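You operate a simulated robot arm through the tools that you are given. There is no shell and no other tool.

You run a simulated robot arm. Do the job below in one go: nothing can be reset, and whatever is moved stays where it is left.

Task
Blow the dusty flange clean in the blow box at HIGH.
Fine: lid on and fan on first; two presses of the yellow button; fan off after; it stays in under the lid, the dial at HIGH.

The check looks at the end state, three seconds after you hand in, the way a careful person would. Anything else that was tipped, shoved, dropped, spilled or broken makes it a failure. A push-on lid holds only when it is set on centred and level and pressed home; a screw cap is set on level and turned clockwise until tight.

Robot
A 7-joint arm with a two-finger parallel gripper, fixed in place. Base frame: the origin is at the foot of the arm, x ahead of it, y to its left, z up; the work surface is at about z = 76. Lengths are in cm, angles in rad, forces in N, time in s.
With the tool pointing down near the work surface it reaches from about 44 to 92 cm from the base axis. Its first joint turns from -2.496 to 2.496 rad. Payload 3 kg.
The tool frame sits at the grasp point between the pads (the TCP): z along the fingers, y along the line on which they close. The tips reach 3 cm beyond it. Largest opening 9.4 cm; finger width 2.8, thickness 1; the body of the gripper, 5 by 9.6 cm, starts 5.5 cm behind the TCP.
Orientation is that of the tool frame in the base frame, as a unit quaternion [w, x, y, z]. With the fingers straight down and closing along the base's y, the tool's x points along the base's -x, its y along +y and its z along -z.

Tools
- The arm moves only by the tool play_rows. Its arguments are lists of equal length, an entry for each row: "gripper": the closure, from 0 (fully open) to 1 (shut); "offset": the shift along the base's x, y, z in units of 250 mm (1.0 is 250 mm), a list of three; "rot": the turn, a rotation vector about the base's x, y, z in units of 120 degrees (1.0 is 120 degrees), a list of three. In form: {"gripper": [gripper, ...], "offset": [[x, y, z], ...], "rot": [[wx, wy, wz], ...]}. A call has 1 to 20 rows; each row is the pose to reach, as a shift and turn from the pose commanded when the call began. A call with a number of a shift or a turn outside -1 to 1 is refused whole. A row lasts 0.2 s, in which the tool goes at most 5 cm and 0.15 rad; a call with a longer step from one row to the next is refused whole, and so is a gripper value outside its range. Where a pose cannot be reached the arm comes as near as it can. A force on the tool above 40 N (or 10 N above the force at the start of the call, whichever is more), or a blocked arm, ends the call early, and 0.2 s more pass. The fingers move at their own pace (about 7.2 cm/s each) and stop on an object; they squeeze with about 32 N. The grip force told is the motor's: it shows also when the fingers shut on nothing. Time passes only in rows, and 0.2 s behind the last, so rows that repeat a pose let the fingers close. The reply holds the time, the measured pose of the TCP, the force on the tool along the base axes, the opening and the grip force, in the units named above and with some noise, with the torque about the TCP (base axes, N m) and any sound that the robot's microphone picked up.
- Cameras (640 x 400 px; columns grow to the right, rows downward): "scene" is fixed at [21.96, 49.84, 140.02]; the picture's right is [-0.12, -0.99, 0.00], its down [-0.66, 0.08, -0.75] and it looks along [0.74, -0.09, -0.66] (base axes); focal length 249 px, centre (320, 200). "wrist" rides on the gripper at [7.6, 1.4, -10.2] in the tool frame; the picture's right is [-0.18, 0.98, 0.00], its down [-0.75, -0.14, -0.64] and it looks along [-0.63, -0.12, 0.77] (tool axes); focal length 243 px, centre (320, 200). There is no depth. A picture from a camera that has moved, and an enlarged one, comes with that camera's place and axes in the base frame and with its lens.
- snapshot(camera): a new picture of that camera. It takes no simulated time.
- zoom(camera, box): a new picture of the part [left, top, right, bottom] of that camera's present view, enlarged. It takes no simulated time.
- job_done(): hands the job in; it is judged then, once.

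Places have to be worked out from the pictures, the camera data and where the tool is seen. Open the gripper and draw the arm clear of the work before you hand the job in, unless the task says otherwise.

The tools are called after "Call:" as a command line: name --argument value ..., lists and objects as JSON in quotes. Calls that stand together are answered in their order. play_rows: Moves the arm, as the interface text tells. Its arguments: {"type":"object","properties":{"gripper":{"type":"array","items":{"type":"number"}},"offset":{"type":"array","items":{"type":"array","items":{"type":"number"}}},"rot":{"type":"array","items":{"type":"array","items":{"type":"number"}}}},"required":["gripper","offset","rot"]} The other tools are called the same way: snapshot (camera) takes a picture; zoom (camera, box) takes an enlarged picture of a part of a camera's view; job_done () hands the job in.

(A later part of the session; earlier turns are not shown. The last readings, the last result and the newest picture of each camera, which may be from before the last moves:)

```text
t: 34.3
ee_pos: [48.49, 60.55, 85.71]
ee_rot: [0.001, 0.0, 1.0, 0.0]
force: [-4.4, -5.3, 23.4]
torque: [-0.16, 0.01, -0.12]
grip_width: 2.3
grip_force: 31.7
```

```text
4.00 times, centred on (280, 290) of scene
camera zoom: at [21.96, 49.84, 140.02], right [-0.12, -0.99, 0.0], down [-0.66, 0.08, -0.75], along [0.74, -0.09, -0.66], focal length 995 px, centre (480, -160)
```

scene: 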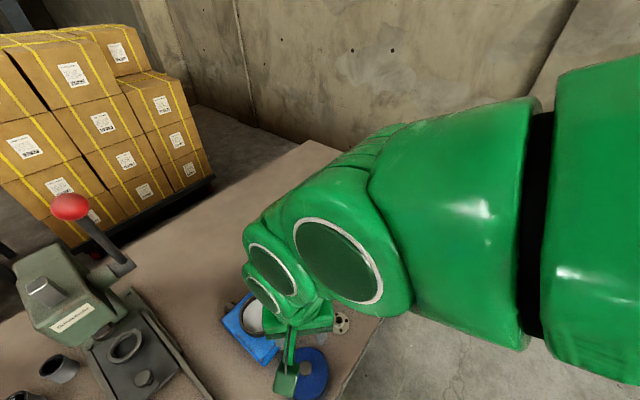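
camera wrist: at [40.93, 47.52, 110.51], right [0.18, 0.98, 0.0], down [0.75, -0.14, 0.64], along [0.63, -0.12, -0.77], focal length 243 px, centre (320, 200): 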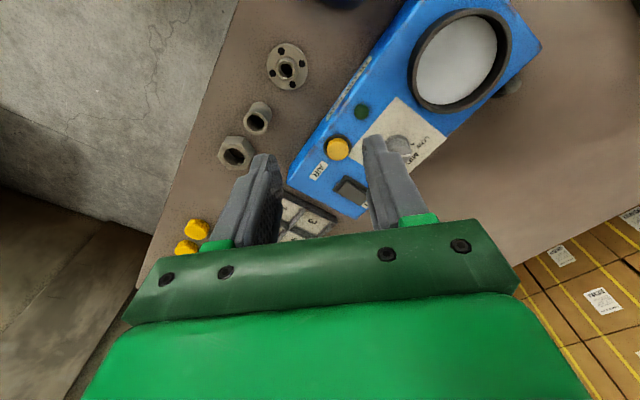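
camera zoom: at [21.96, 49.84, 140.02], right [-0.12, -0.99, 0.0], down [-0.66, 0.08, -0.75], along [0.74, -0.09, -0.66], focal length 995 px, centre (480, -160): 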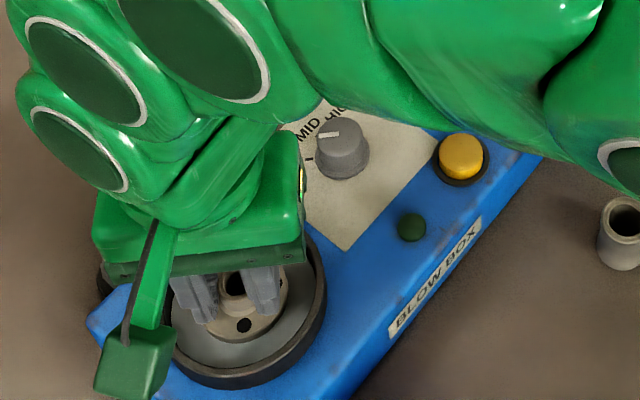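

The flange rests on the chamber floor (23 N upward). I open slightly, just enough to release the hub, and rise straight up.

Call:
play_rows --gripper '[1, 0.6, 0.6, 0.6, 0.6, 0.6, 0.6, 0.6, 0.6, 0.6]' --offset '[[0, 0, 0.004], [0, 0, 0.004], [0, 0, 0.004], [0, 0, 0.004], [0, 0, 0.05], [0, 0, 0.12], [0, 0, 0.22], [0, 0, 0.36], [0, 0, 0.52], [0, 0, 0.52]]' --rot '[[0, 0, 0], [0, 0, 0], [0, 0, 0], [0, 0, 0], [0, 0, 0], [0, 0, 0], [0, 0, 0], [0, 0, 0], [0, 0, 0], [0, 0, 0]]'

Call:
zoom --camera "wrist" --box '[220, 0, 420, 200]'

Call:
zoom --camera "scene" --box '[200, 240, 360, 340]'

```text
t: 36.5
ee_pos: [48.6, 60.42, 98.5]
ee_rot: [0.0, 0.0, 1.0, 0.0]
force: [0.3, 0.2, -0.9]
torque: [0.0, 0.03, -0.01]
grip_width: 3.76
grip_force: 0.2
```

```text
2.00 times, centred on (320, 100) of wrist
camera zoom: at [40.84, 61.96, 108.63], right [0.18, 0.98, 0.0], down [0.75, -0.14, 0.64], along [0.63, -0.12, -0.77], focal length 485 px, centre (320, 400)
```

zoom: 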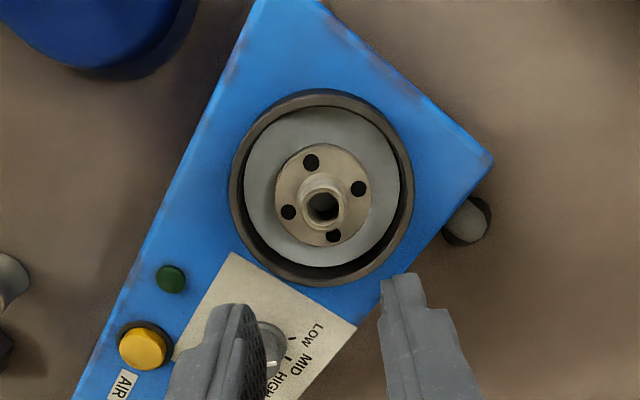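

```text
4.00 times, centred on (280, 290) of scene
camera zoom: at [21.96, 49.84, 140.02], right [-0.12, -0.99, 0.0], down [-0.66, 0.08, -0.75], along [0.74, -0.09, -0.66], focal length 995 px, centre (480, -160)
```

zoom: 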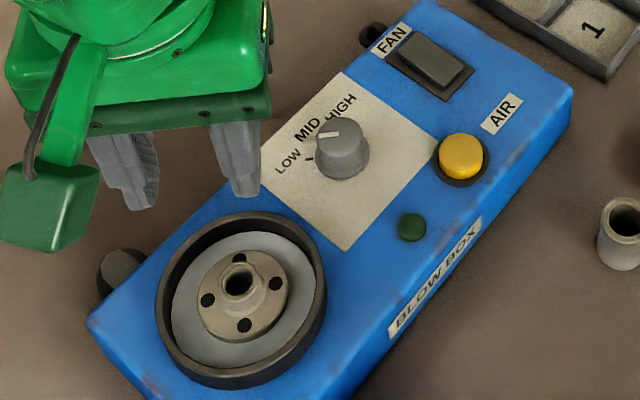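

The flange lies flat and centred in the chamber. I return to the lid on the table at (36.87, 51.01) and look at it from just above.

Call:
play_rows --gripper '[0.45, 0.45, 0.45, 0.45, 0.45, 0.45, 0.45, 0.45, 0.45]' --offset '[[-0.1, -0.08, 0], [-0.22, -0.18, 0], [-0.34, -0.28, 0], [-0.43, -0.35, 0], [-0.465, -0.378, -0.08], [-0.465, -0.378, -0.24], [-0.465, -0.378, -0.4], [-0.465, -0.378, -0.49], [-0.465, -0.378, -0.49]]' --rot '[[0, 0, 0], [0, 0, 0], [0, 0, 0], [0, 0, 0], [0, 0, 0], [0, 0, 0], [0, 0, 0], [0, 0, 0], [0, 0, 0]]'

Call:
zoom --camera "wrist" --box '[220, 20, 420, 220]'

```text
t: 38.5
ee_pos: [37.0, 51.05, 86.2]
ee_rot: [0.002, -0.001, 1.0, 0.001]
force: [0.1, -0.2, -0.3]
torque: [-0.01, 0.0, -0.01]
grip_width: 5.14
grip_force: 0.0
```

```text
2.00 times, centred on (320, 120) of wrist
camera zoom: at [29.24, 52.55, 96.35], right [0.18, 0.98, 0.0], down [0.75, -0.14, 0.64], along [0.63, -0.12, -0.77], focal length 485 px, centre (320, 360)
```

zoom: 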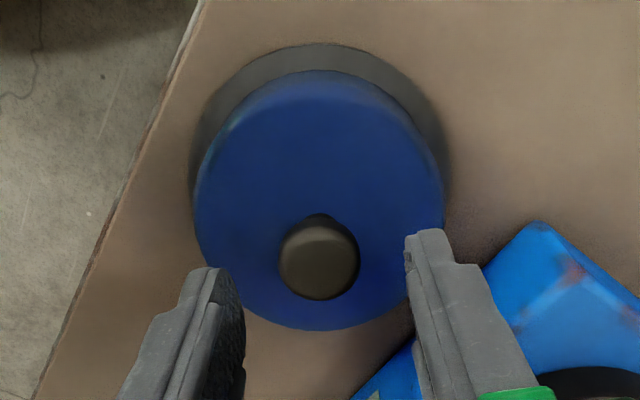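

The knob is in line. I lower to the same grasp height and close on it.

Call:
play_rows --gripper '[0.45, 0.45, 0.45, 0.45, 0.45, 0.7, 1, 1, 1, 1]' --offset '[[0, 0, -0.05], [0, 0, -0.09], [0, 0, -0.115], [0, 0, -0.132], [0, 0, -0.132], [0, 0, -0.132], [0, 0, -0.132], [0, 0, -0.132], [0, 0, -0.132], [0, 0, -0.132]]' --rot '[[0, 0, 0], [0, 0, 0], [0, 0, 0], [0, 0, 0], [0, 0, 0], [0, 0, 0], [0, 0, 0], [0, 0, 0], [0, 0, 0], [0, 0, 0]]'

Call:
zoom --camera "wrist" --box '[220, 20, 420, 220]'

```text
t: 40.7
ee_pos: [36.89, 51.0, 82.98]
ee_rot: [0.001, 0.0, 1.0, 0.001]
force: [-0.3, 0.8, 1.4]
torque: [0.0, 0.0, 0.07]
grip_width: 2.69
grip_force: 32.0
```

```text
2.00 times, centred on (320, 120) of wrist
camera zoom: at [29.21, 52.49, 93.12], right [0.18, 0.98, 0.0], down [0.75, -0.14, 0.64], along [0.63, -0.12, -0.77], focal length 485 px, centre (320, 360)
```

zoom: 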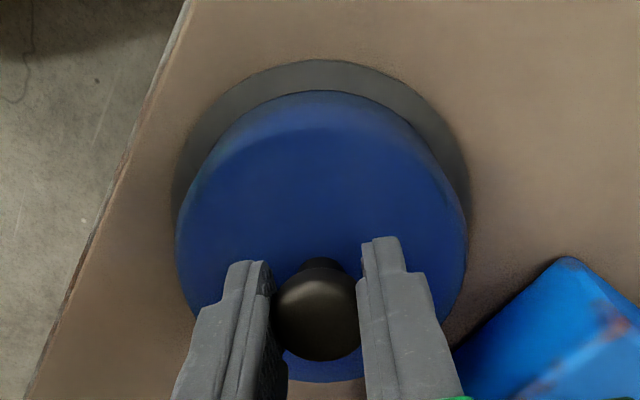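

Grip is as before. I lift the lid, carry it back above the chamber to (48.89, 60.47), and stop 2 cm above its seat.

Call:
play_rows --gripper '[1, 1, 1, 1, 1, 1, 1, 1, 1, 1, 1, 1, 1, 1, 1]' --offset '[[0, 0, 0.04], [0, 0, 0.14], [0, 0, 0.28], [0, 0, 0.42], [0, 0, 0.54], [0, 0, 0.58], [0.08, 0.06, 0.58], [0.19, 0.15, 0.58], [0.3, 0.236, 0.58], [0.4, 0.315, 0.58], [0.46, 0.36, 0.58], [0.481, 0.378, 0.58], [0.481, 0.378, 0.48], [0.481, 0.378, 0.38], [0.481, 0.378, 0.38]]' --rot '[[0, 0, 0], [0, 0, 0], [0, 0, 0], [0, 0, 0], [0, 0, 0], [0, 0, 0], [0, 0, 0], [0, 0, 0], [0, 0, 0], [0, 0, 0], [0, 0, 0], [0, 0, 0], [0, 0, 0], [0, 0, 0], [0, 0, 0]]'

Call:
zoom --camera "wrist" --box '[220, 20, 420, 220]'

Call:
zoom --camera "scene" --box '[200, 240, 360, 340]'

```text
t: 43.9
ee_pos: [48.95, 60.5, 92.49]
ee_rot: [0.001, 0.0, 1.0, 0.0]
force: [-0.2, 0.3, -1.8]
torque: [0.0, 0.01, -0.02]
grip_width: 2.65
grip_force: 32.0
```

```text
2.00 times, centred on (320, 120) of wrist
camera zoom: at [41.22, 61.95, 102.59], right [0.18, 0.98, 0.0], down [0.75, -0.14, 0.64], along [0.63, -0.12, -0.77], focal length 485 px, centre (320, 360)
```

zoom: 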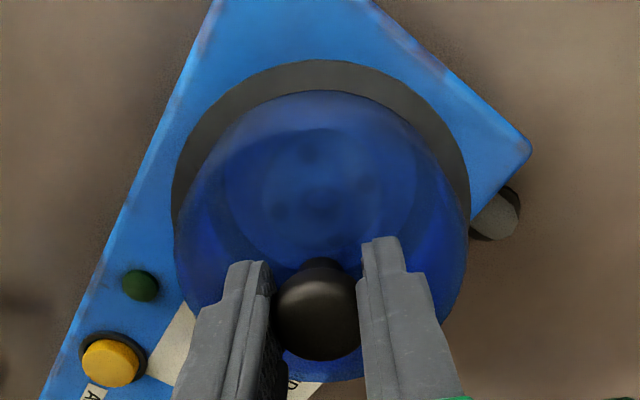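

```text
4.00 times, centred on (280, 290) of scene
camera zoom: at [21.96, 49.84, 140.02], right [-0.12, -0.99, 0.0], down [-0.66, 0.08, -0.75], along [0.74, -0.09, -0.66], focal length 995 px, centre (480, -160)
```

zoom: 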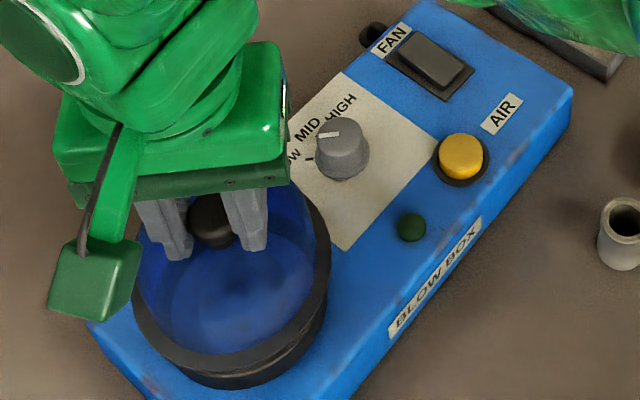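

The lid is lined up over the rim. I lower in small steps to the seat and press.

Call:
play_rows --gripper '[1, 1, 1, 1, 1, 1, 1, 1, 1, 1]' --offset '[[0, 0, -0.02], [0, 0, -0.04], [0, 0, -0.06], [0, 0, -0.07], [0, 0, -0.076], [0, 0, -0.082], [0, 0, -0.088], [0, 0, -0.092], [0, 0, -0.096], [0, 0, -0.096]]' --rot '[[0, 0, 0], [0, 0, 0], [0, 0, 0], [0, 0, 0], [0, 0, 0], [0, 0, 0], [0, 0, 0], [0, 0, 0], [0, 0, 0], [0, 0, 0]]'

Call:
zoom --camera "scene" --box '[200, 240, 360, 340]'

```text
t: 46.1
ee_pos: [48.89, 60.51, 90.07]
ee_rot: [0.0, 0.0, 1.0, 0.001]
force: [-1.1, 0.8, -1.8]
torque: [-0.01, 0.03, 0.01]
grip_width: 2.67
grip_force: 32.0
```

```text
4.00 times, centred on (280, 290) of scene
camera zoom: at [21.96, 49.84, 140.02], right [-0.12, -0.99, 0.0], down [-0.66, 0.08, -0.75], along [0.74, -0.09, -0.66], focal length 995 px, centre (480, -160)
```

zoom: 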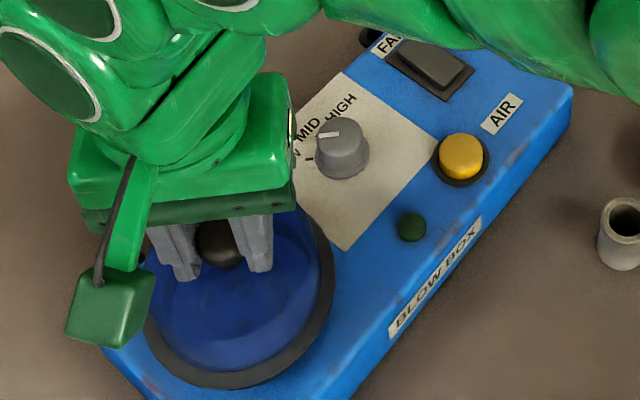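

No contact yet at z=90.07. I press on further in 1 mm steps.

Call:
play_rows --gripper '[1, 1, 1, 1, 1, 1]' --offset '[[0, 0, -0.004], [0, 0, -0.008], [0, 0, -0.012], [0, 0, -0.016], [0, 0, -0.02], [0, 0, -0.02]]' --rot '[[0, 0, 0], [0, 0, 0], [0, 0, 0], [0, 0, 0], [0, 0, 0], [0, 0, 0]]'

```text
t: 47.0
ee_pos: [48.97, 60.45, 89.99]
ee_rot: [0.001, 0.0, 1.0, 0.001]
force: [-8.1, -7.7, 15.6]
torque: [-0.18, -0.02, 0.05]
grip_width: 2.67
grip_force: 32.2
heard: snap
stopped in row 4: the force on the tool passed its limit at 43 N (the readings are from after the stop); the commanded pose is now the measured one
```

A snap at z≈89.99 says the lid is home. I open the gripper to let go, rise and inspect it.

Call:
play_rows --gripper '[0.45, 0.45, 0.45, 0.45, 0.45, 0.45, 0.45]' --offset '[[0, 0, 0], [0, 0, 0], [0, 0, 0], [0, 0, 0.06], [0, 0, 0.15], [0, 0, 0.3], [0, 0, 0.3]]' --rot '[[0, 0, 0], [0, 0, 0], [0, 0, 0], [0, 0, 0], [0, 0, 0], [0, 0, 0], [0, 0, 0]]'

Call:
zoom --camera "scene" --box '[200, 240, 360, 340]'

Call:
zoom --camera "wrist" --box '[220, 0, 420, 200]'

```text
t: 48.6
ee_pos: [48.92, 60.3, 97.47]
ee_rot: [0.001, 0.0, 1.0, 0.0]
force: [0.3, 0.3, 0.1]
torque: [-0.02, -0.04, -0.01]
grip_width: 5.17
grip_force: 0.0
```

```text
4.00 times, centred on (280, 290) of scene
camera zoom: at [21.96, 49.84, 140.02], right [-0.12, -0.99, 0.0], down [-0.66, 0.08, -0.75], along [0.74, -0.09, -0.66], focal length 995 px, centre (480, -160)
```

zoom: 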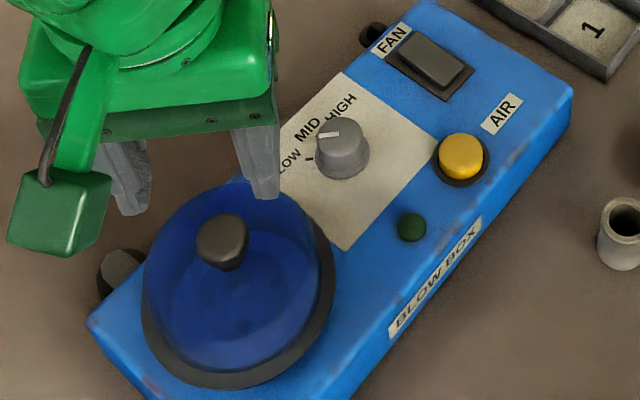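

```text
2.00 times, centred on (320, 100) of wrist
camera zoom: at [41.2, 61.87, 107.54], right [0.18, 0.98, 0.0], down [0.75, -0.14, 0.64], along [0.63, -0.12, -0.77], focal length 485 px, centre (320, 400)
```

zoom: 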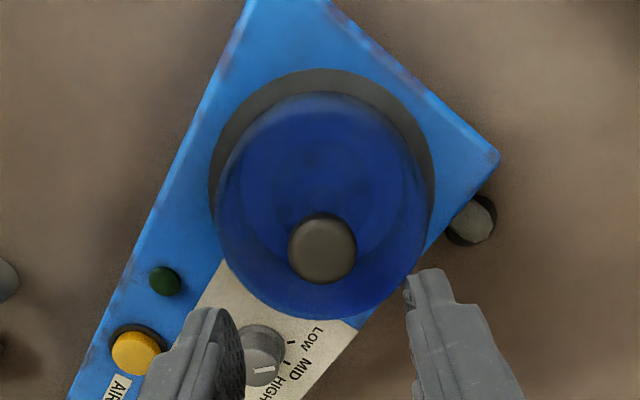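

The lid sits exactly as it did originally. Next I look at the control panel from close above to measure dial, fan switch and button.

Call:
play_rows --gripper '[0, 0, 0, 0, 0]' --offset '[[0.1, -0.07, 0.03], [0.22, -0.15, 0.06], [0.34, -0.23, 0.1], [0.4, -0.28, 0.12], [0.4, -0.28, 0.12]]' --rot '[[0, 0, 0], [0, 0, 0], [0, 0, 0], [0, 0, 0], [0, 0, 0]]'

Call:
snapshot --camera "wrist"

Call:
zoom --camera "wrist" --box '[200, 0, 400, 125]'

Call:
zoom --camera "scene" --box '[260, 230, 360, 300]'

```text
t: 49.8
ee_pos: [58.98, 53.43, 100.32]
ee_rot: [0.001, 0.0, 1.0, 0.001]
force: [0.0, 0.4, 0.2]
torque: [-0.03, 0.03, -0.05]
grip_width: 9.41
grip_force: 0.1
```

```text
taken
camera wrist: at [51.15, 54.88, 110.54], right [0.18, 0.98, 0.0], down [0.75, -0.14, 0.64], along [0.63, -0.12, -0.77], focal length 243 px, centre (320, 200)
```

wrist: 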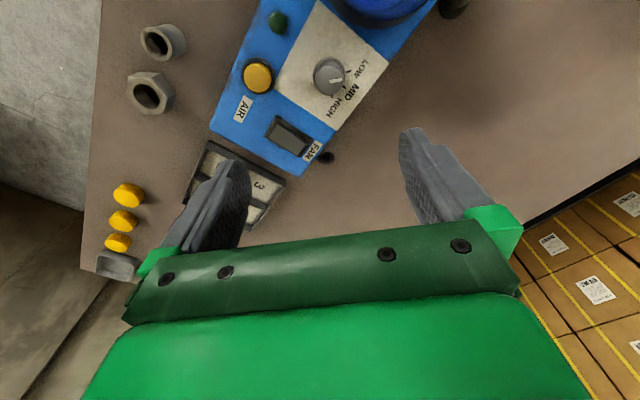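

```text
3.20 times, centred on (300, 62) of wrist
camera zoom: at [51.15, 54.88, 110.54], right [0.18, 0.98, 0.0], down [0.75, -0.14, 0.64], along [0.63, -0.12, -0.77], focal length 776 px, centre (384, 640)
```

zoom: 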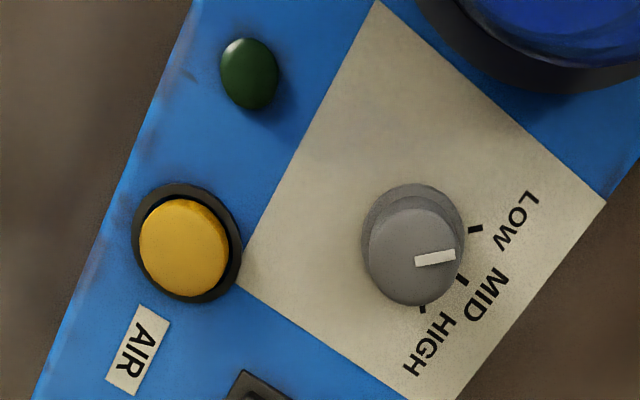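

```text
5.71 times, centred on (310, 265) of scene
camera zoom: at [21.96, 49.84, 140.02], right [-0.12, -0.99, 0.0], down [-0.66, 0.08, -0.75], along [0.74, -0.09, -0.66], focal length 1421 px, centre (377, -171)
```

zoom: 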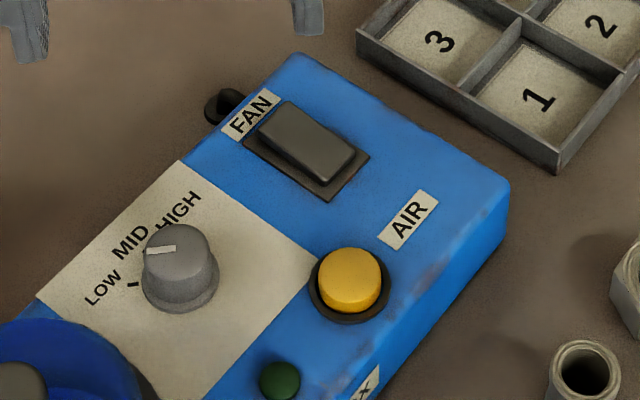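

The dial pointer is aligned with LOW (ticks: LOW at ~88°, MID ~47°, HIGH ~5° about centre (57.7, 54.5)), so it needs about 83° clockwise. I first test in the air that the wrist can turn that far.

Call:
play_rows --gripper '[0.5, 0.5, 0.5, 0.5, 0.5, 0.5, 0.5, 0.5, 0.5, 0.5, 0.5, 0.5]' --offset '[[0, 0, 0], [0, 0, 0], [0, 0, 0], [0, 0, 0], [0, 0, 0], [0, 0, 0], [0, 0, 0], [0, 0, 0], [0, 0, 0], [0, 0, 0], [0, 0, 0], [0, 0, 0]]' --rot '[[0, 0, -0.065], [0, 0, -0.13], [0, 0, -0.195], [0, 0, -0.26], [0, 0, -0.325], [0, 0, -0.39], [0, 0, -0.455], [0, 0, -0.52], [0, 0, -0.585], [0, 0, -0.65], [0, 0, -0.715], [0, 0, -0.715]]'

Call:
snapshot --camera "wrist"

```text
t: 52.4
ee_pos: [58.87, 53.65, 100.42]
ee_rot: [0.001, 0.681, 0.732, 0.0]
force: [0.5, 0.8, -0.3]
torque: [0.02, -0.01, 0.01]
grip_width: 4.72
grip_force: 0.0
```

```text
taken
camera wrist: at [59.69, 61.3, 110.58], right [0.99, -0.11, 0.0], down [-0.09, -0.76, 0.64], along [-0.07, -0.64, -0.77], focal length 243 px, centre (320, 200)
```

wrist: 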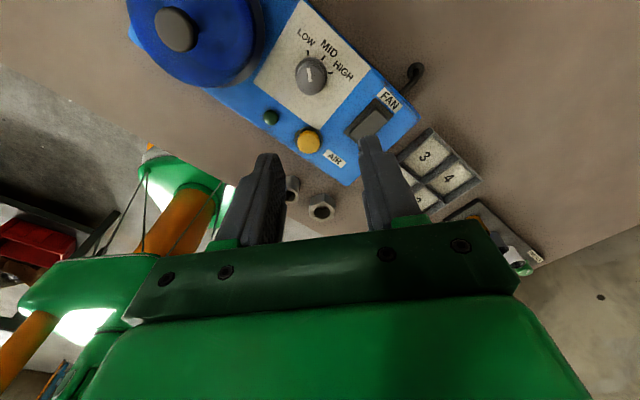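

The wrist can turn that far. This view is also good for checking the dial and the rocker, so I zoom in.

Call:
zoom --camera "wrist" --box '[250, 0, 430, 180]'

```text
2.22 times, centred on (340, 90) of wrist
camera zoom: at [59.69, 61.3, 110.58], right [0.99, -0.11, 0.0], down [-0.09, -0.76, 0.64], along [-0.07, -0.64, -0.77], focal length 539 px, centre (276, 444)
```

zoom: 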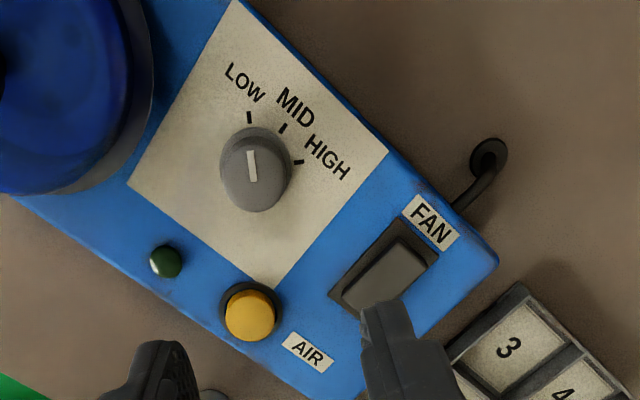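

The pointer is confirmed at LOW; averaging both views puts the dial at (57.8, 54.65), top z≈83.5. I turn back and come down above the dial.

Call:
play_rows --gripper '[0.5, 0.5, 0.5, 0.5, 0.5, 0.5, 0.5, 0.5, 0.5, 0.5, 0.5, 0.5, 0.5]' --offset '[[-0.02, 0.02, 0], [-0.047, 0.048, 0], [-0.047, 0.048, 0], [-0.047, 0.048, 0], [-0.047, 0.048, 0], [-0.047, 0.048, 0], [-0.047, 0.048, 0], [-0.047, 0.048, -0.06], [-0.047, 0.048, -0.14], [-0.047, 0.048, -0.24], [-0.047, 0.048, -0.36], [-0.047, 0.048, -0.48], [-0.047, 0.048, -0.48]]' --rot '[[0, 0, 0.065], [0, 0, 0.13], [0, 0, 0.195], [0, 0, 0.26], [0, 0, 0.325], [0, 0, 0.39], [0, 0, 0.455], [0, 0, 0.52], [0, 0, 0.585], [0, 0, 0.65], [0, 0, 0.715], [0, 0, 0.715], [0, 0, 0.715]]'

Call:
zoom --camera "wrist" --box '[220, 40, 420, 240]'

Call:
zoom --camera "scene" --box '[240, 210, 360, 310]'

```text
t: 55.2
ee_pos: [57.73, 54.79, 88.34]
ee_rot: [0.001, 0.0, 1.0, 0.001]
force: [-0.7, -0.5, -0.6]
torque: [0.01, 0.0, 0.02]
grip_width: 4.74
grip_force: 0.1
```

```text
2.00 times, centred on (320, 140) of wrist
camera zoom: at [50.02, 56.21, 98.54], right [0.18, 0.98, 0.0], down [0.75, -0.14, 0.64], along [0.63, -0.12, -0.77], focal length 485 px, centre (320, 320)
```

zoom: 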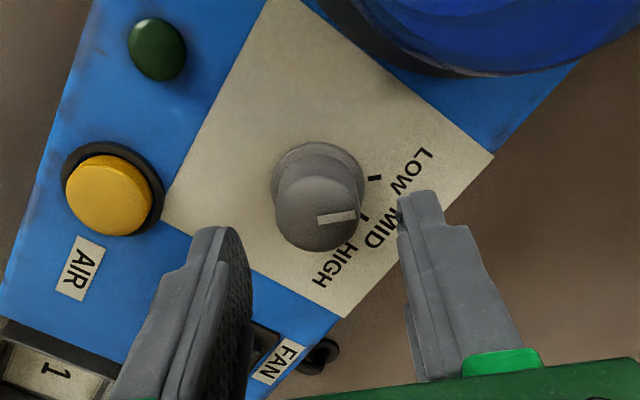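

```text
4.00 times, centred on (300, 260) of scene
camera zoom: at [21.96, 49.84, 140.02], right [-0.12, -0.99, 0.0], down [-0.66, 0.08, -0.75], along [0.74, -0.09, -0.66], focal length 995 px, centre (400, -40)
```

zoom: 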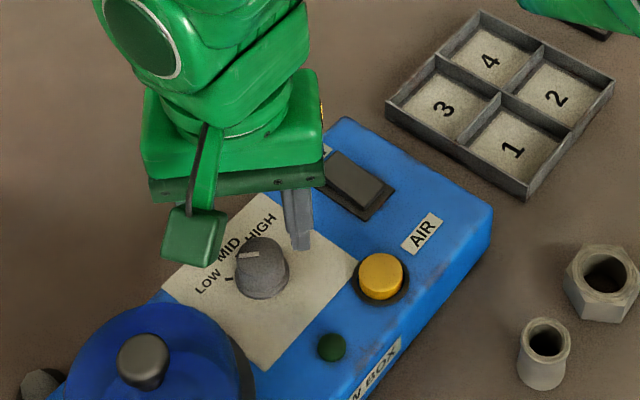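

The dial is aligned within ~1 mm. I lower so the tips reach z≈82 and grip the dial.

Call:
play_rows --gripper '[0.5, 0.5, 0.5, 0.5, 0.5, 0.7, 1, 1, 1]' --offset '[[-0.004, 0.002, -0.05], [-0.004, 0.002, -0.09], [-0.004, 0.002, -0.12], [-0.004, 0.002, -0.138], [-0.004, 0.002, -0.138], [-0.004, 0.002, -0.138], [-0.004, 0.002, -0.138], [-0.004, 0.002, -0.138], [-0.004, 0.002, -0.138]]' --rot '[[0, 0, 0], [0, 0, 0], [0, 0, 0], [0, 0, 0], [0, 0, 0], [0, 0, 0], [0, 0, 0], [0, 0, 0], [0, 0, 0]]'

Call:
zoom --camera "wrist" --box '[220, 40, 420, 240]'

```text
t: 57.2
ee_pos: [57.73, 54.62, 85.01]
ee_rot: [0.001, 0.0, 1.0, -0.001]
force: [-4.1, -31.9, 4.7]
torque: [-0.91, 0.34, -0.13]
grip_width: 2.91
grip_force: 44.9
```

```text
2.00 times, centred on (320, 140) of wrist
camera zoom: at [49.99, 56.11, 95.12], right [0.18, 0.98, 0.0], down [0.75, -0.14, 0.64], along [0.63, -0.12, -0.77], focal length 485 px, centre (320, 320)
```

zoom: 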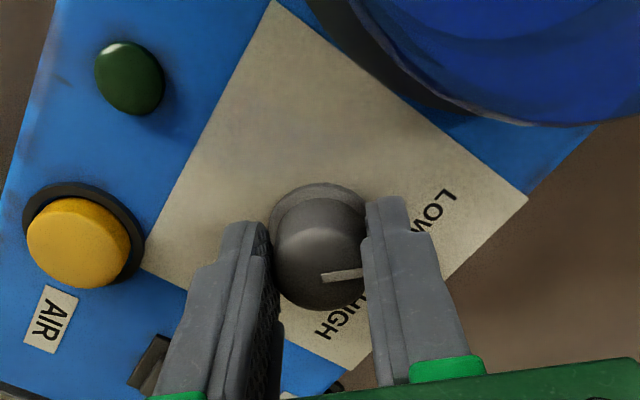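

The dial is held but loads the tool −32 N in y; I ease 1.2 mm to −y to centre on it.

Call:
play_rows --gripper '[1, 1, 1]' --offset '[[0, -0.002, 0], [0, -0.005, 0], [0, -0.005, 0]]' --rot '[[0, 0, 0], [0, 0, 0], [0, 0, 0]]'

```text
t: 58.0
ee_pos: [57.7, 54.67, 84.93]
ee_rot: [0.001, -0.001, 1.0, 0.002]
force: [2.0, -27.3, -1.3]
torque: [-0.86, 0.35, -0.16]
grip_width: 2.89
grip_force: 44.9
```

Call:
play_rows --gripper '[1, 1, 1]' --offset '[[0, -0.004, 0], [0, -0.008, 0], [0, -0.008, 0]]' --rot '[[0, 0, 0], [0, 0, 0], [0, 0, 0]]'

```text
t: 58.8
ee_pos: [57.64, 54.62, 84.92]
ee_rot: [0.002, 0.0, 1.0, 0.002]
force: [19.3, 9.5, -17.7]
torque: [0.38, -0.57, -0.01]
grip_width: 2.92
grip_force: 45.2
```

Loads are now mixed from friction in the grip. I open, settle at the better centre (y≈54.45), and close again.

Call:
play_rows --gripper '[0.5, 0.5, 0.5, 0.5, 0.7, 1, 1, 1]' --offset '[[0, 0, 0.01], [0, 0.002, 0.01], [0, 0.002, 0.01], [0, 0.002, 0.01], [0, 0.002, 0.01], [0, 0.002, 0.01], [0, 0.002, 0.01], [0, 0.002, 0.01]]' --rot '[[0, 0, 0], [0, 0, 0], [0, 0, 0], [0, 0, 0], [0, 0, 0], [0, 0, 0], [0, 0, 0], [0, 0, 0]]'

Call:
zoom --camera "wrist" --box '[220, 40, 420, 240]'

```text
t: 60.6
ee_pos: [57.78, 54.69, 85.22]
ee_rot: [0.001, -0.001, 1.0, 0.002]
force: [3.9, 17.1, -3.7]
torque: [0.64, -0.37, 0.04]
grip_width: 2.86
grip_force: 44.8
```

```text
2.00 times, centred on (320, 140) of wrist
camera zoom: at [49.91, 56.05, 95.39], right [0.18, 0.98, 0.0], down [0.75, -0.14, 0.64], along [0.63, -0.12, -0.77], focal length 485 px, centre (320, 320)
```

zoom: 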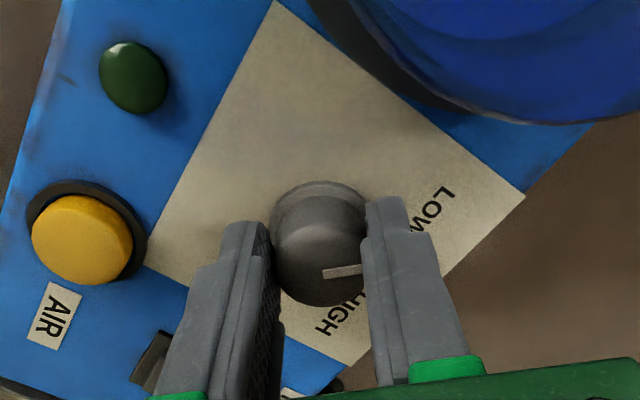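

Good enough: +17 N suggests the centre is ~0.8 mm further +y, which I correct while starting to turn clockwise by half the angle.

Call:
play_rows --gripper '[1, 1, 1, 1, 1, 1, 1, 1, 1]' --offset '[[0, 0.003, 0], [0, 0.003, 0], [0, 0.003, 0], [0, 0.003, 0], [0, 0.003, 0], [0, 0.003, 0], [0, 0.003, 0], [0, 0.003, 0], [0, 0.003, 0]]' --rot '[[0, 0, 0], [0, 0, -0.045], [0, 0, -0.09], [0, 0, -0.14], [0, 0, -0.19], [0, 0, -0.24], [0, 0, -0.29], [0, 0, -0.34], [0, 0, -0.34]]'

Call:
zoom --camera "wrist" --box '[220, 40, 420, 240]'

Call:
zoom --camera "scene" --box '[240, 210, 360, 310]'

```text
t: 61.8
ee_pos: [57.61, 54.69, 85.2]
ee_rot: [0.001, 0.193, 0.981, 0.003]
force: [4.0, 3.8, -1.9]
torque: [0.11, -0.52, 0.01]
grip_width: 2.87
grip_force: 45.5
stopped in row 6: the force on the tool passed its limit at 42 N (the readings are from after the stop); the commanded pose is now the measured one
```

```text
2.00 times, centred on (320, 140) of wrist
camera zoom: at [51.03, 58.97, 95.4], right [0.54, 0.84, 0.01], down [0.64, -0.42, 0.64], along [0.54, -0.34, -0.77], focal length 485 px, centre (320, 320)
```

zoom: 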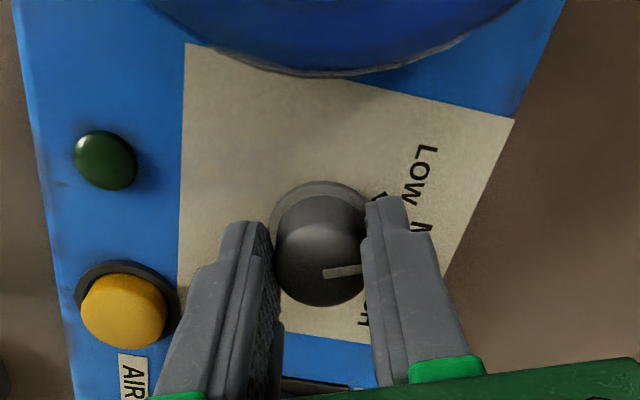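

```text
4.00 times, centred on (300, 260) of scene
camera zoom: at [21.96, 49.84, 140.02], right [-0.12, -0.99, 0.0], down [-0.66, 0.08, -0.75], along [0.74, -0.09, -0.66], focal length 995 px, centre (400, -40)
```

zoom: 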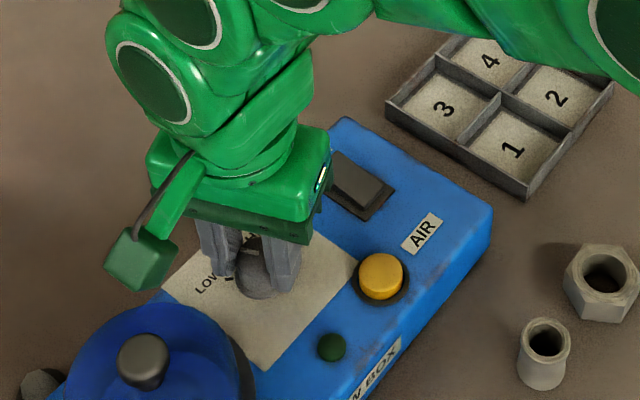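

The dial turns with the gripper (22° so far) and the loads have settled after the stop. I go on in smaller chunks.

Call:
play_rows --gripper '[1, 1, 1, 1, 1, 1]' --offset '[[0, 0, 0], [0, 0, 0], [0, 0, 0], [0, 0, 0], [0, 0, 0], [0, 0, 0]]' --rot '[[0, 0, -0.03], [0, 0, -0.06], [0, 0, -0.09], [0, 0, -0.12], [0, 0, -0.15], [0, 0, -0.15]]'

```text
t: 62.8
ee_pos: [57.66, 54.8, 85.28]
ee_rot: [0.002, 0.303, 0.953, 0.004]
force: [5.4, 5.9, -3.4]
torque: [0.29, -0.25, -0.03]
grip_width: 2.87
grip_force: 44.9
stopped in row 4: the force on the tool passed its limit at 41 N (the readings are from after the stop); the commanded pose is now the measured one
```

Call:
play_rows --gripper '[1, 1, 1, 1, 1, 1]' --offset '[[0, 0, 0], [0, 0, 0], [0, 0, 0], [0, 0, 0], [0, 0, 0], [0, 0, 0]]' --rot '[[0, 0, -0.02], [0, 0, -0.04], [0, 0, -0.06], [0, 0, -0.08], [0, 0, -0.1], [0, 0, -0.1]]'

Call:
zoom --camera "wrist" --box '[220, 40, 420, 240]'

```text
t: 63.7
ee_pos: [57.74, 54.99, 85.27]
ee_rot: [0.003, 0.367, 0.93, 0.005]
force: [5.9, 6.2, -5.0]
torque: [0.31, -0.18, 0.01]
grip_width: 2.85
grip_force: 45.0
stopped in row 4: the force on the tool passed its limit at 43 N (the readings are from after the stop); the commanded pose is now the measured one
```

```text
2.00 times, centred on (320, 140) of wrist
camera zoom: at [52.96, 61.12, 95.41], right [0.8, 0.59, 0.01], down [0.45, -0.62, 0.64], along [0.39, -0.51, -0.77], focal length 485 px, centre (320, 320)
```

zoom: 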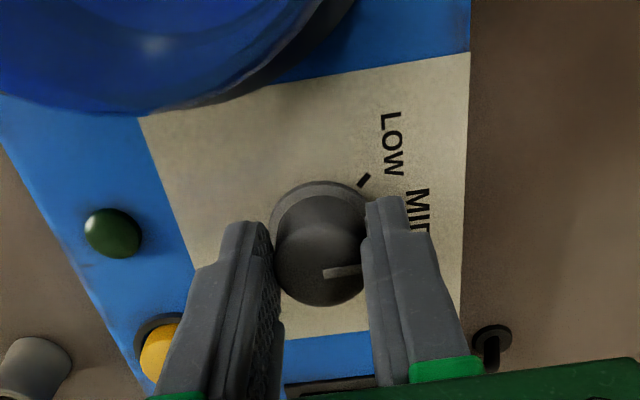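

The TCP is drifting slightly in +y; I check that the box itself has not moved.

Call:
zoom --camera "scene" --box '[240, 210, 360, 310]'

Call:
zoom --camera "scene" --box '[200, 260, 360, 360]'

```text
4.00 times, centred on (300, 260) of scene
camera zoom: at [21.96, 49.84, 140.02], right [-0.12, -0.99, 0.0], down [-0.66, 0.08, -0.75], along [0.74, -0.09, -0.66], focal length 995 px, centre (400, -40)
```

zoom: 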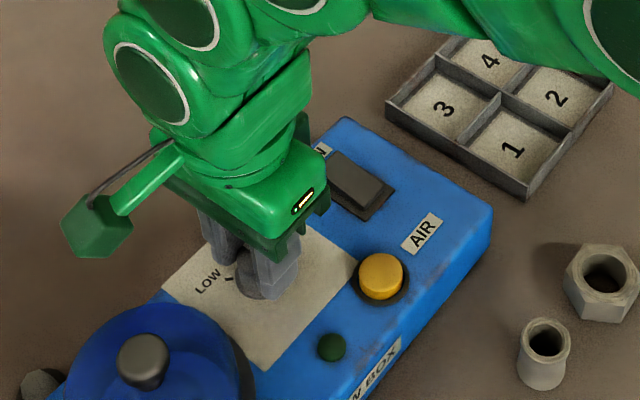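

```text
4.00 times, centred on (280, 310) of scene
camera zoom: at [21.96, 49.84, 140.02], right [-0.12, -0.99, 0.0], down [-0.66, 0.08, -0.75], along [0.74, -0.09, -0.66], focal length 995 px, centre (480, -240)
```

zoom: 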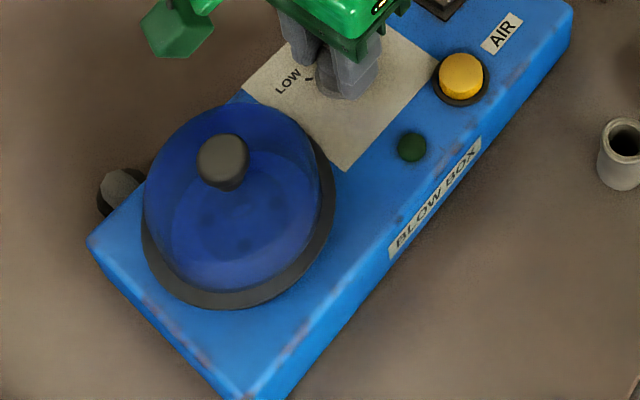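

The box has not moved. The measured-pose noise has offset the command by ~(0.12, 0.25) cm from the dial's axis, so I correct that and continue turning.

Call:
play_rows --gripper '[1, 1, 1, 1, 1, 1, 1, 1]' --offset '[[-0.003, -0.006, 0], [-0.005, -0.012, 0], [-0.005, -0.012, 0], [-0.005, -0.012, 0], [-0.005, -0.012, 0], [-0.005, -0.012, 0], [-0.005, -0.012, 0], [-0.005, -0.012, 0]]' --rot '[[0, 0, 0], [0, 0, -0.02], [0, 0, -0.05], [0, 0, -0.08], [0, 0, -0.11], [0, 0, -0.14], [0, 0, -0.17], [0, 0, -0.17]]'

Call:
zoom --camera "wrist" --box '[220, 40, 420, 240]'

```text
t: 64.1
ee_pos: [57.71, 54.84, 85.29]
ee_rot: [0.004, 0.369, 0.929, 0.007]
force: [6.5, 6.3, -5.2]
torque: [0.29, 0.0, 0.01]
grip_width: 2.89
grip_force: 44.8
stopped in row 2: the force on the tool passed its limit at 45 N (the readings are from after the stop); the commanded pose is now the measured one
```

```text
2.00 times, centred on (320, 140) of wrist
camera zoom: at [52.95, 61.1, 95.42], right [0.81, 0.59, 0.02], down [0.44, -0.63, 0.64], along [0.39, -0.51, -0.77], focal length 485 px, centre (320, 320)
```

zoom: 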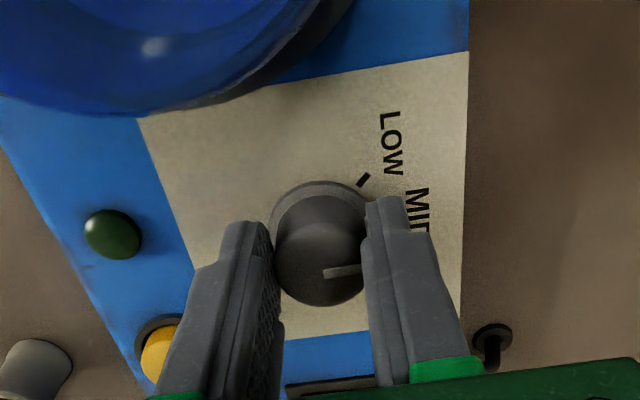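

Loads build up because the stops have left the tool slightly off-axis and tilted. I open, level the tool, re-centre at about (57.65, 54.62) and look before regripping.

Call:
play_rows --gripper '[0.5, 0.5, 0.5, 0.5, 0.5, 0.5]' --offset '[[0, 0, 0], [0, 0, 0], [-0.0024, -0.009, 0.02], [-0.0024, -0.009, 0.06], [-0.0024, -0.009, 0.08], [-0.0024, -0.009, 0.08]]' --rot '[[0, 0, 0], [0, 0, 0], [-0.0024, 0.003, 0], [-0.0048, 0.006, 0], [-0.0048, 0.006, 0], [-0.0048, 0.006, 0]]'

Call:
zoom --camera "wrist" --box '[220, 40, 420, 240]'

```text
t: 65.5
ee_pos: [57.55, 54.55, 87.21]
ee_rot: [0.0, 0.369, 0.93, -0.001]
force: [0.2, 0.8, -0.5]
torque: [0.01, 0.01, 0.0]
grip_width: 4.71
grip_force: 0.0
```

```text
2.00 times, centred on (320, 140) of wrist
camera zoom: at [52.96, 60.91, 97.44], right [0.81, 0.59, 0.0], down [0.45, -0.62, 0.64], along [0.38, -0.52, -0.77], focal length 485 px, centre (320, 320)
```

zoom: 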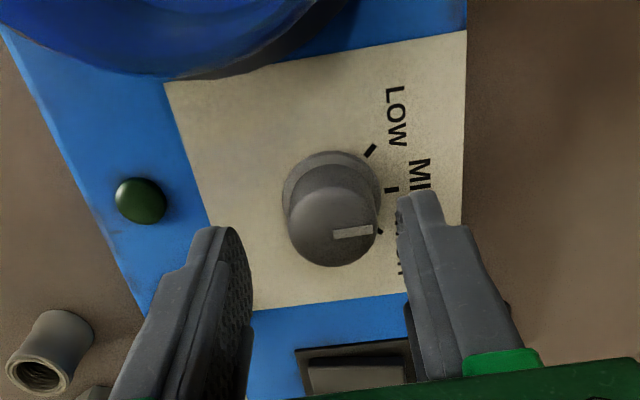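

The view after opening shows the dial at MID now, and comparing the views at both angles puts the true axis near (57.85, 54.58). I shift there, lower, and regrip.

Call:
play_rows --gripper '[0.5, 0.5, 0.5, 0.5, 0.7, 1, 1, 1]' --offset '[[0.008, -0.0014, 0], [0.008, -0.0014, -0.04], [0.008, -0.0014, -0.084], [0.008, -0.0014, -0.084], [0.008, -0.0014, -0.084], [0.008, -0.0014, -0.084], [0.008, -0.0014, -0.084], [0.008, -0.0014, -0.084]]' --rot '[[0, 0, 0], [0, 0, 0], [0, 0, 0], [0, 0, 0], [0, 0, 0], [0, 0, 0], [0, 0, 0], [0, 0, 0]]'

Call:
zoom --camera "wrist" --box '[220, 40, 420, 240]'

```text
t: 67.1
ee_pos: [57.86, 54.72, 85.13]
ee_rot: [0.0, 0.368, 0.93, 0.002]
force: [2.9, 5.0, -1.5]
torque: [0.39, -0.12, -0.01]
grip_width: 2.87
grip_force: 44.8
stopped in row 7: the force on the tool passed its limit at 41 N (the readings are from after the stop); the commanded pose is now the measured one
```

```text
2.00 times, centred on (320, 140) of wrist
camera zoom: at [53.24, 61.01, 95.43], right [0.81, 0.59, 0.01], down [0.45, -0.62, 0.64], along [0.38, -0.52, -0.77], focal length 485 px, centre (320, 320)
```

zoom: 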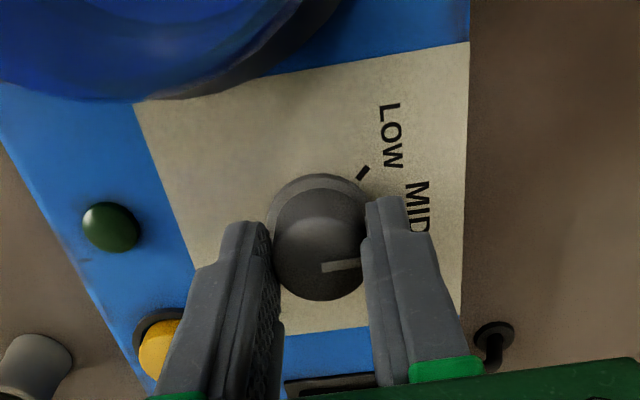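

The pads pulled the tool to (57.84, 54.64); combining constraints the dial axis is ≈ (57.9, 54.6). I make that small shift and continue turning gently.

Call:
play_rows --gripper '[1, 1, 1, 1, 1, 1, 1, 1, 1]' --offset '[[0.004, -0.0022, 0], [0.004, -0.0022, 0], [0.004, -0.0022, 0], [0.004, -0.0022, 0], [0.004, -0.0022, 0], [0.004, -0.0022, 0], [0.004, -0.0022, 0], [0.004, -0.0022, 0], [0.004, -0.0022, 0]]' --rot '[[0, 0, 0], [0, 0, -0.02], [0, 0, -0.05], [0, 0, -0.08], [0, 0, -0.11], [0, 0, -0.14], [0, 0, -0.17], [0, 0, -0.2], [0, 0, -0.2]]'

Call:
zoom --camera "wrist" --box '[220, 40, 420, 240]'

```text
t: 68.6
ee_pos: [57.9, 54.75, 85.11]
ee_rot: [0.0, 0.505, 0.863, 0.003]
force: [4.0, 4.0, -4.1]
torque: [-0.22, -0.52, 0.0]
grip_width: 2.87
grip_force: 44.8
stopped in row 7: the force on the tool passed its limit at 40 N (the readings are from after the stop); the commanded pose is now the measured one
```

```text
2.00 times, centred on (320, 140) of wrist
camera zoom: at [55.35, 62.1, 95.45], right [0.95, 0.32, 0.01], down [0.24, -0.73, 0.64], along [0.21, -0.6, -0.77], focal length 485 px, centre (320, 320)
```

zoom: 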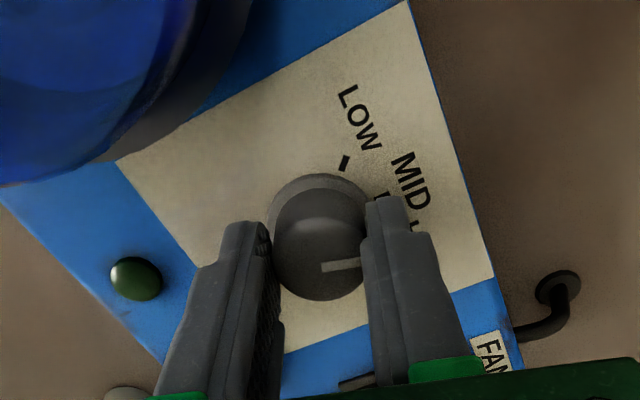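

Now 61° turned. I continue the remaining ~22°.

Call:
play_rows --gripper '[1, 1, 1, 1, 1, 1, 1, 1]' --offset '[[0, 0, 0], [0, 0, 0], [0, 0, 0], [0, 0, 0], [0, 0, 0], [0, 0, 0], [0, 0, 0], [0, 0, 0]]' --rot '[[0, 0, -0.025], [0, 0, -0.05], [0, 0, -0.075], [0, 0, -0.1], [0, 0, -0.125], [0, 0, -0.15], [0, 0, -0.175], [0, 0, -0.185]]'

Call:
zoom --camera "wrist" --box '[220, 40, 420, 240]'

```text
t: 70.2
ee_pos: [58.1, 54.66, 85.29]
ee_rot: [0.001, 0.65, 0.76, 0.004]
force: [4.1, 4.9, -5.0]
torque: [-0.27, -0.23, 0.0]
grip_width: 2.86
grip_force: 44.9
stopped in row 8: the force on the tool passed its limit at 41 N (the readings are from after the stop); the commanded pose is now the measured one
```

```text
2.00 times, centred on (320, 140) of wrist
camera zoom: at [58.09, 62.54, 95.46], right [1.0, -0.03, 0.01], down [-0.03, -0.77, 0.64], along [-0.01, -0.64, -0.77], focal length 485 px, centre (320, 320)
```

zoom: 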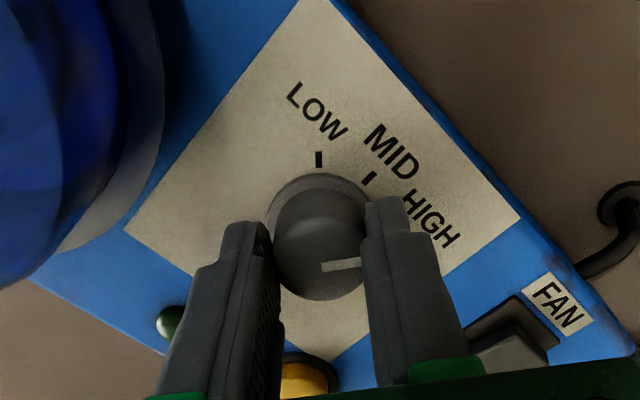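

About 81° turned. I open, rise, and check the pointer against the HIGH tick.

Call:
play_rows --gripper '[0.5, 0.5, 0.5, 0.5, 0.5, 0.5, 0.5]' --offset '[[0, 0, 0], [0, 0, 0], [0, 0, 0.02], [0, 0, 0.1], [0, 0, 0.22], [0, 0, 0.36], [0, 0, 0.36]]' --rot '[[0, 0, 0], [0, 0, 0], [0, 0, 0], [0, 0, 0], [0, 0, 0], [0, 0, 0], [0, 0, 0]]'

Call:
zoom --camera "wrist" --box '[240, 20, 400, 180]'

Call:
zoom --camera "scene" --box '[250, 220, 350, 300]'

```text
t: 71.8
ee_pos: [58.13, 54.72, 94.36]
ee_rot: [0.002, 0.65, 0.76, 0.004]
force: [0.2, 0.8, -0.8]
torque: [-0.02, 0.0, -0.02]
grip_width: 4.7
grip_force: 0.1
```

```text
2.50 times, centred on (320, 100) of wrist
camera zoom: at [58.17, 62.48, 104.52], right [1.0, -0.03, 0.01], down [-0.03, -0.77, 0.64], along [-0.01, -0.64, -0.77], focal length 606 px, centre (320, 450)
```

zoom: 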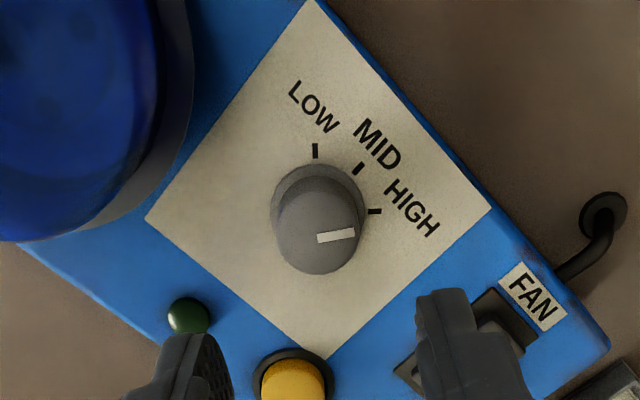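

```text
5.00 times, centred on (300, 260) of scene
camera zoom: at [21.96, 49.84, 140.02], right [-0.12, -0.99, 0.0], down [-0.66, 0.08, -0.75], along [0.74, -0.09, -0.66], focal length 1244 px, centre (420, -100)
```

zoom: 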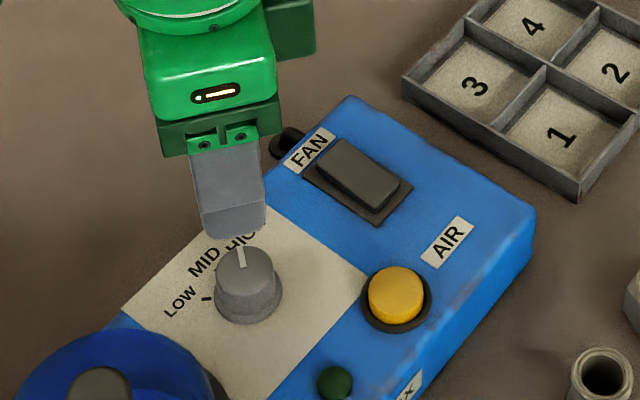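

The pointer is at ~8° while the HIGH tick is at ~2°, so it is just short of HIGH. I regrip centred on (57.88, 54.62) and turn a further ~7° clockwise.

Call:
play_rows --gripper '[0.5, 0.5, 0.5, 0.5, 0.5, 0.7, 1, 1, 1]' --offset '[[-0.008, -0.001, -0.1], [-0.008, -0.001, -0.22], [-0.008, -0.001, -0.32], [-0.008, -0.001, -0.362], [-0.008, -0.001, -0.362], [-0.008, -0.001, -0.362], [-0.008, -0.001, -0.362], [-0.008, -0.001, -0.362], [-0.008, -0.001, -0.362]]' --rot '[[-0.002, 0.003, 0], [-0.002, 0.003, 0], [-0.002, 0.003, 0], [-0.002, 0.003, 0], [-0.002, 0.003, 0], [-0.002, 0.003, 0], [-0.002, 0.003, 0], [-0.002, 0.003, 0], [-0.002, 0.003, 0]]'

Call:
play_rows --gripper '[1, 1, 1, 1, 1]' --offset '[[0, 0, 0], [0, 0, 0], [0, 0, 0], [0, 0, 0], [0, 0, 0]]' --rot '[[0, 0, -0.015], [0, 0, -0.03], [0, 0, -0.045], [0, 0, -0.058], [0, 0, -0.058]]'

```text
t: 73.8
ee_pos: [58.1, 54.74, 85.2]
ee_rot: [0.001, 0.65, 0.76, 0.001]
force: [5.1, 2.1, -1.2]
torque: [-0.22, -0.19, -0.01]
grip_width: 2.89
grip_force: 45.4
stopped in row 9: the force on the tool passed its limit at 42 N (the readings are from after the stop); the commanded pose is now the measured one
```

```text
t: 75.0
ee_pos: [58.08, 54.78, 85.24]
ee_rot: [0.001, 0.695, 0.719, 0.001]
force: [10.8, 12.6, -13.7]
torque: [0.93, -0.33, -0.01]
grip_width: 2.89
grip_force: 44.7
```

Turned to 88°. I release, rise and check again.

Call:
play_rows --gripper '[0.5, 0.5, 0.5, 0.5, 0.5, 0.5, 0.5]' --offset '[[0, 0, 0], [0, 0, 0], [0, 0, 0.02], [0, 0, 0.1], [0, 0, 0.22], [0, 0, 0.36], [0, 0, 0.36]]' --rot '[[0, 0, 0], [0, 0, 0], [0, 0, 0], [0, 0, 0], [0, 0, 0], [0, 0, 0], [0, 0, 0]]'

Call:
zoom --camera "wrist" --box '[240, 20, 400, 180]'

Call:
snapshot --camera "scene"

```text
t: 76.6
ee_pos: [57.96, 54.64, 94.24]
ee_rot: [0.001, 0.695, 0.719, 0.002]
force: [-0.5, -0.1, 0.2]
torque: [0.0, 0.02, 0.01]
grip_width: 4.69
grip_force: 0.0
```

```text
2.50 times, centred on (320, 100) of wrist
camera zoom: at [59.07, 62.37, 104.54], right [0.99, -0.15, 0.0], down [-0.12, -0.76, 0.64], along [-0.09, -0.63, -0.77], focal length 606 px, centre (320, 450)
```

zoom: 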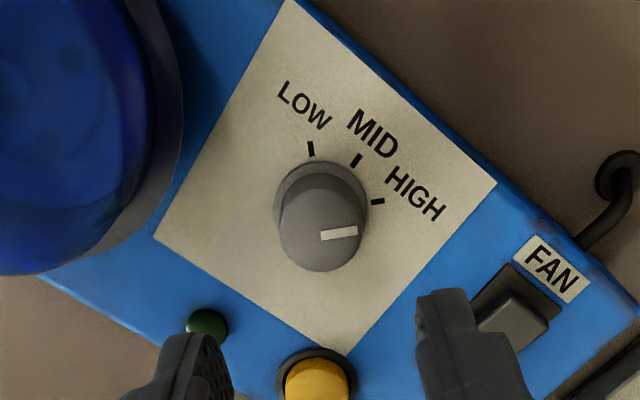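

```text
taken
```

scene: 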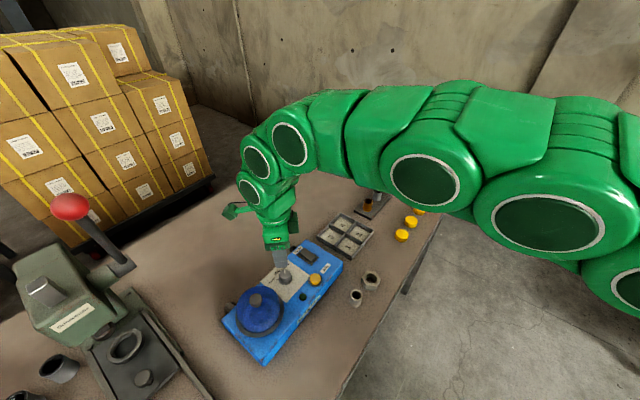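

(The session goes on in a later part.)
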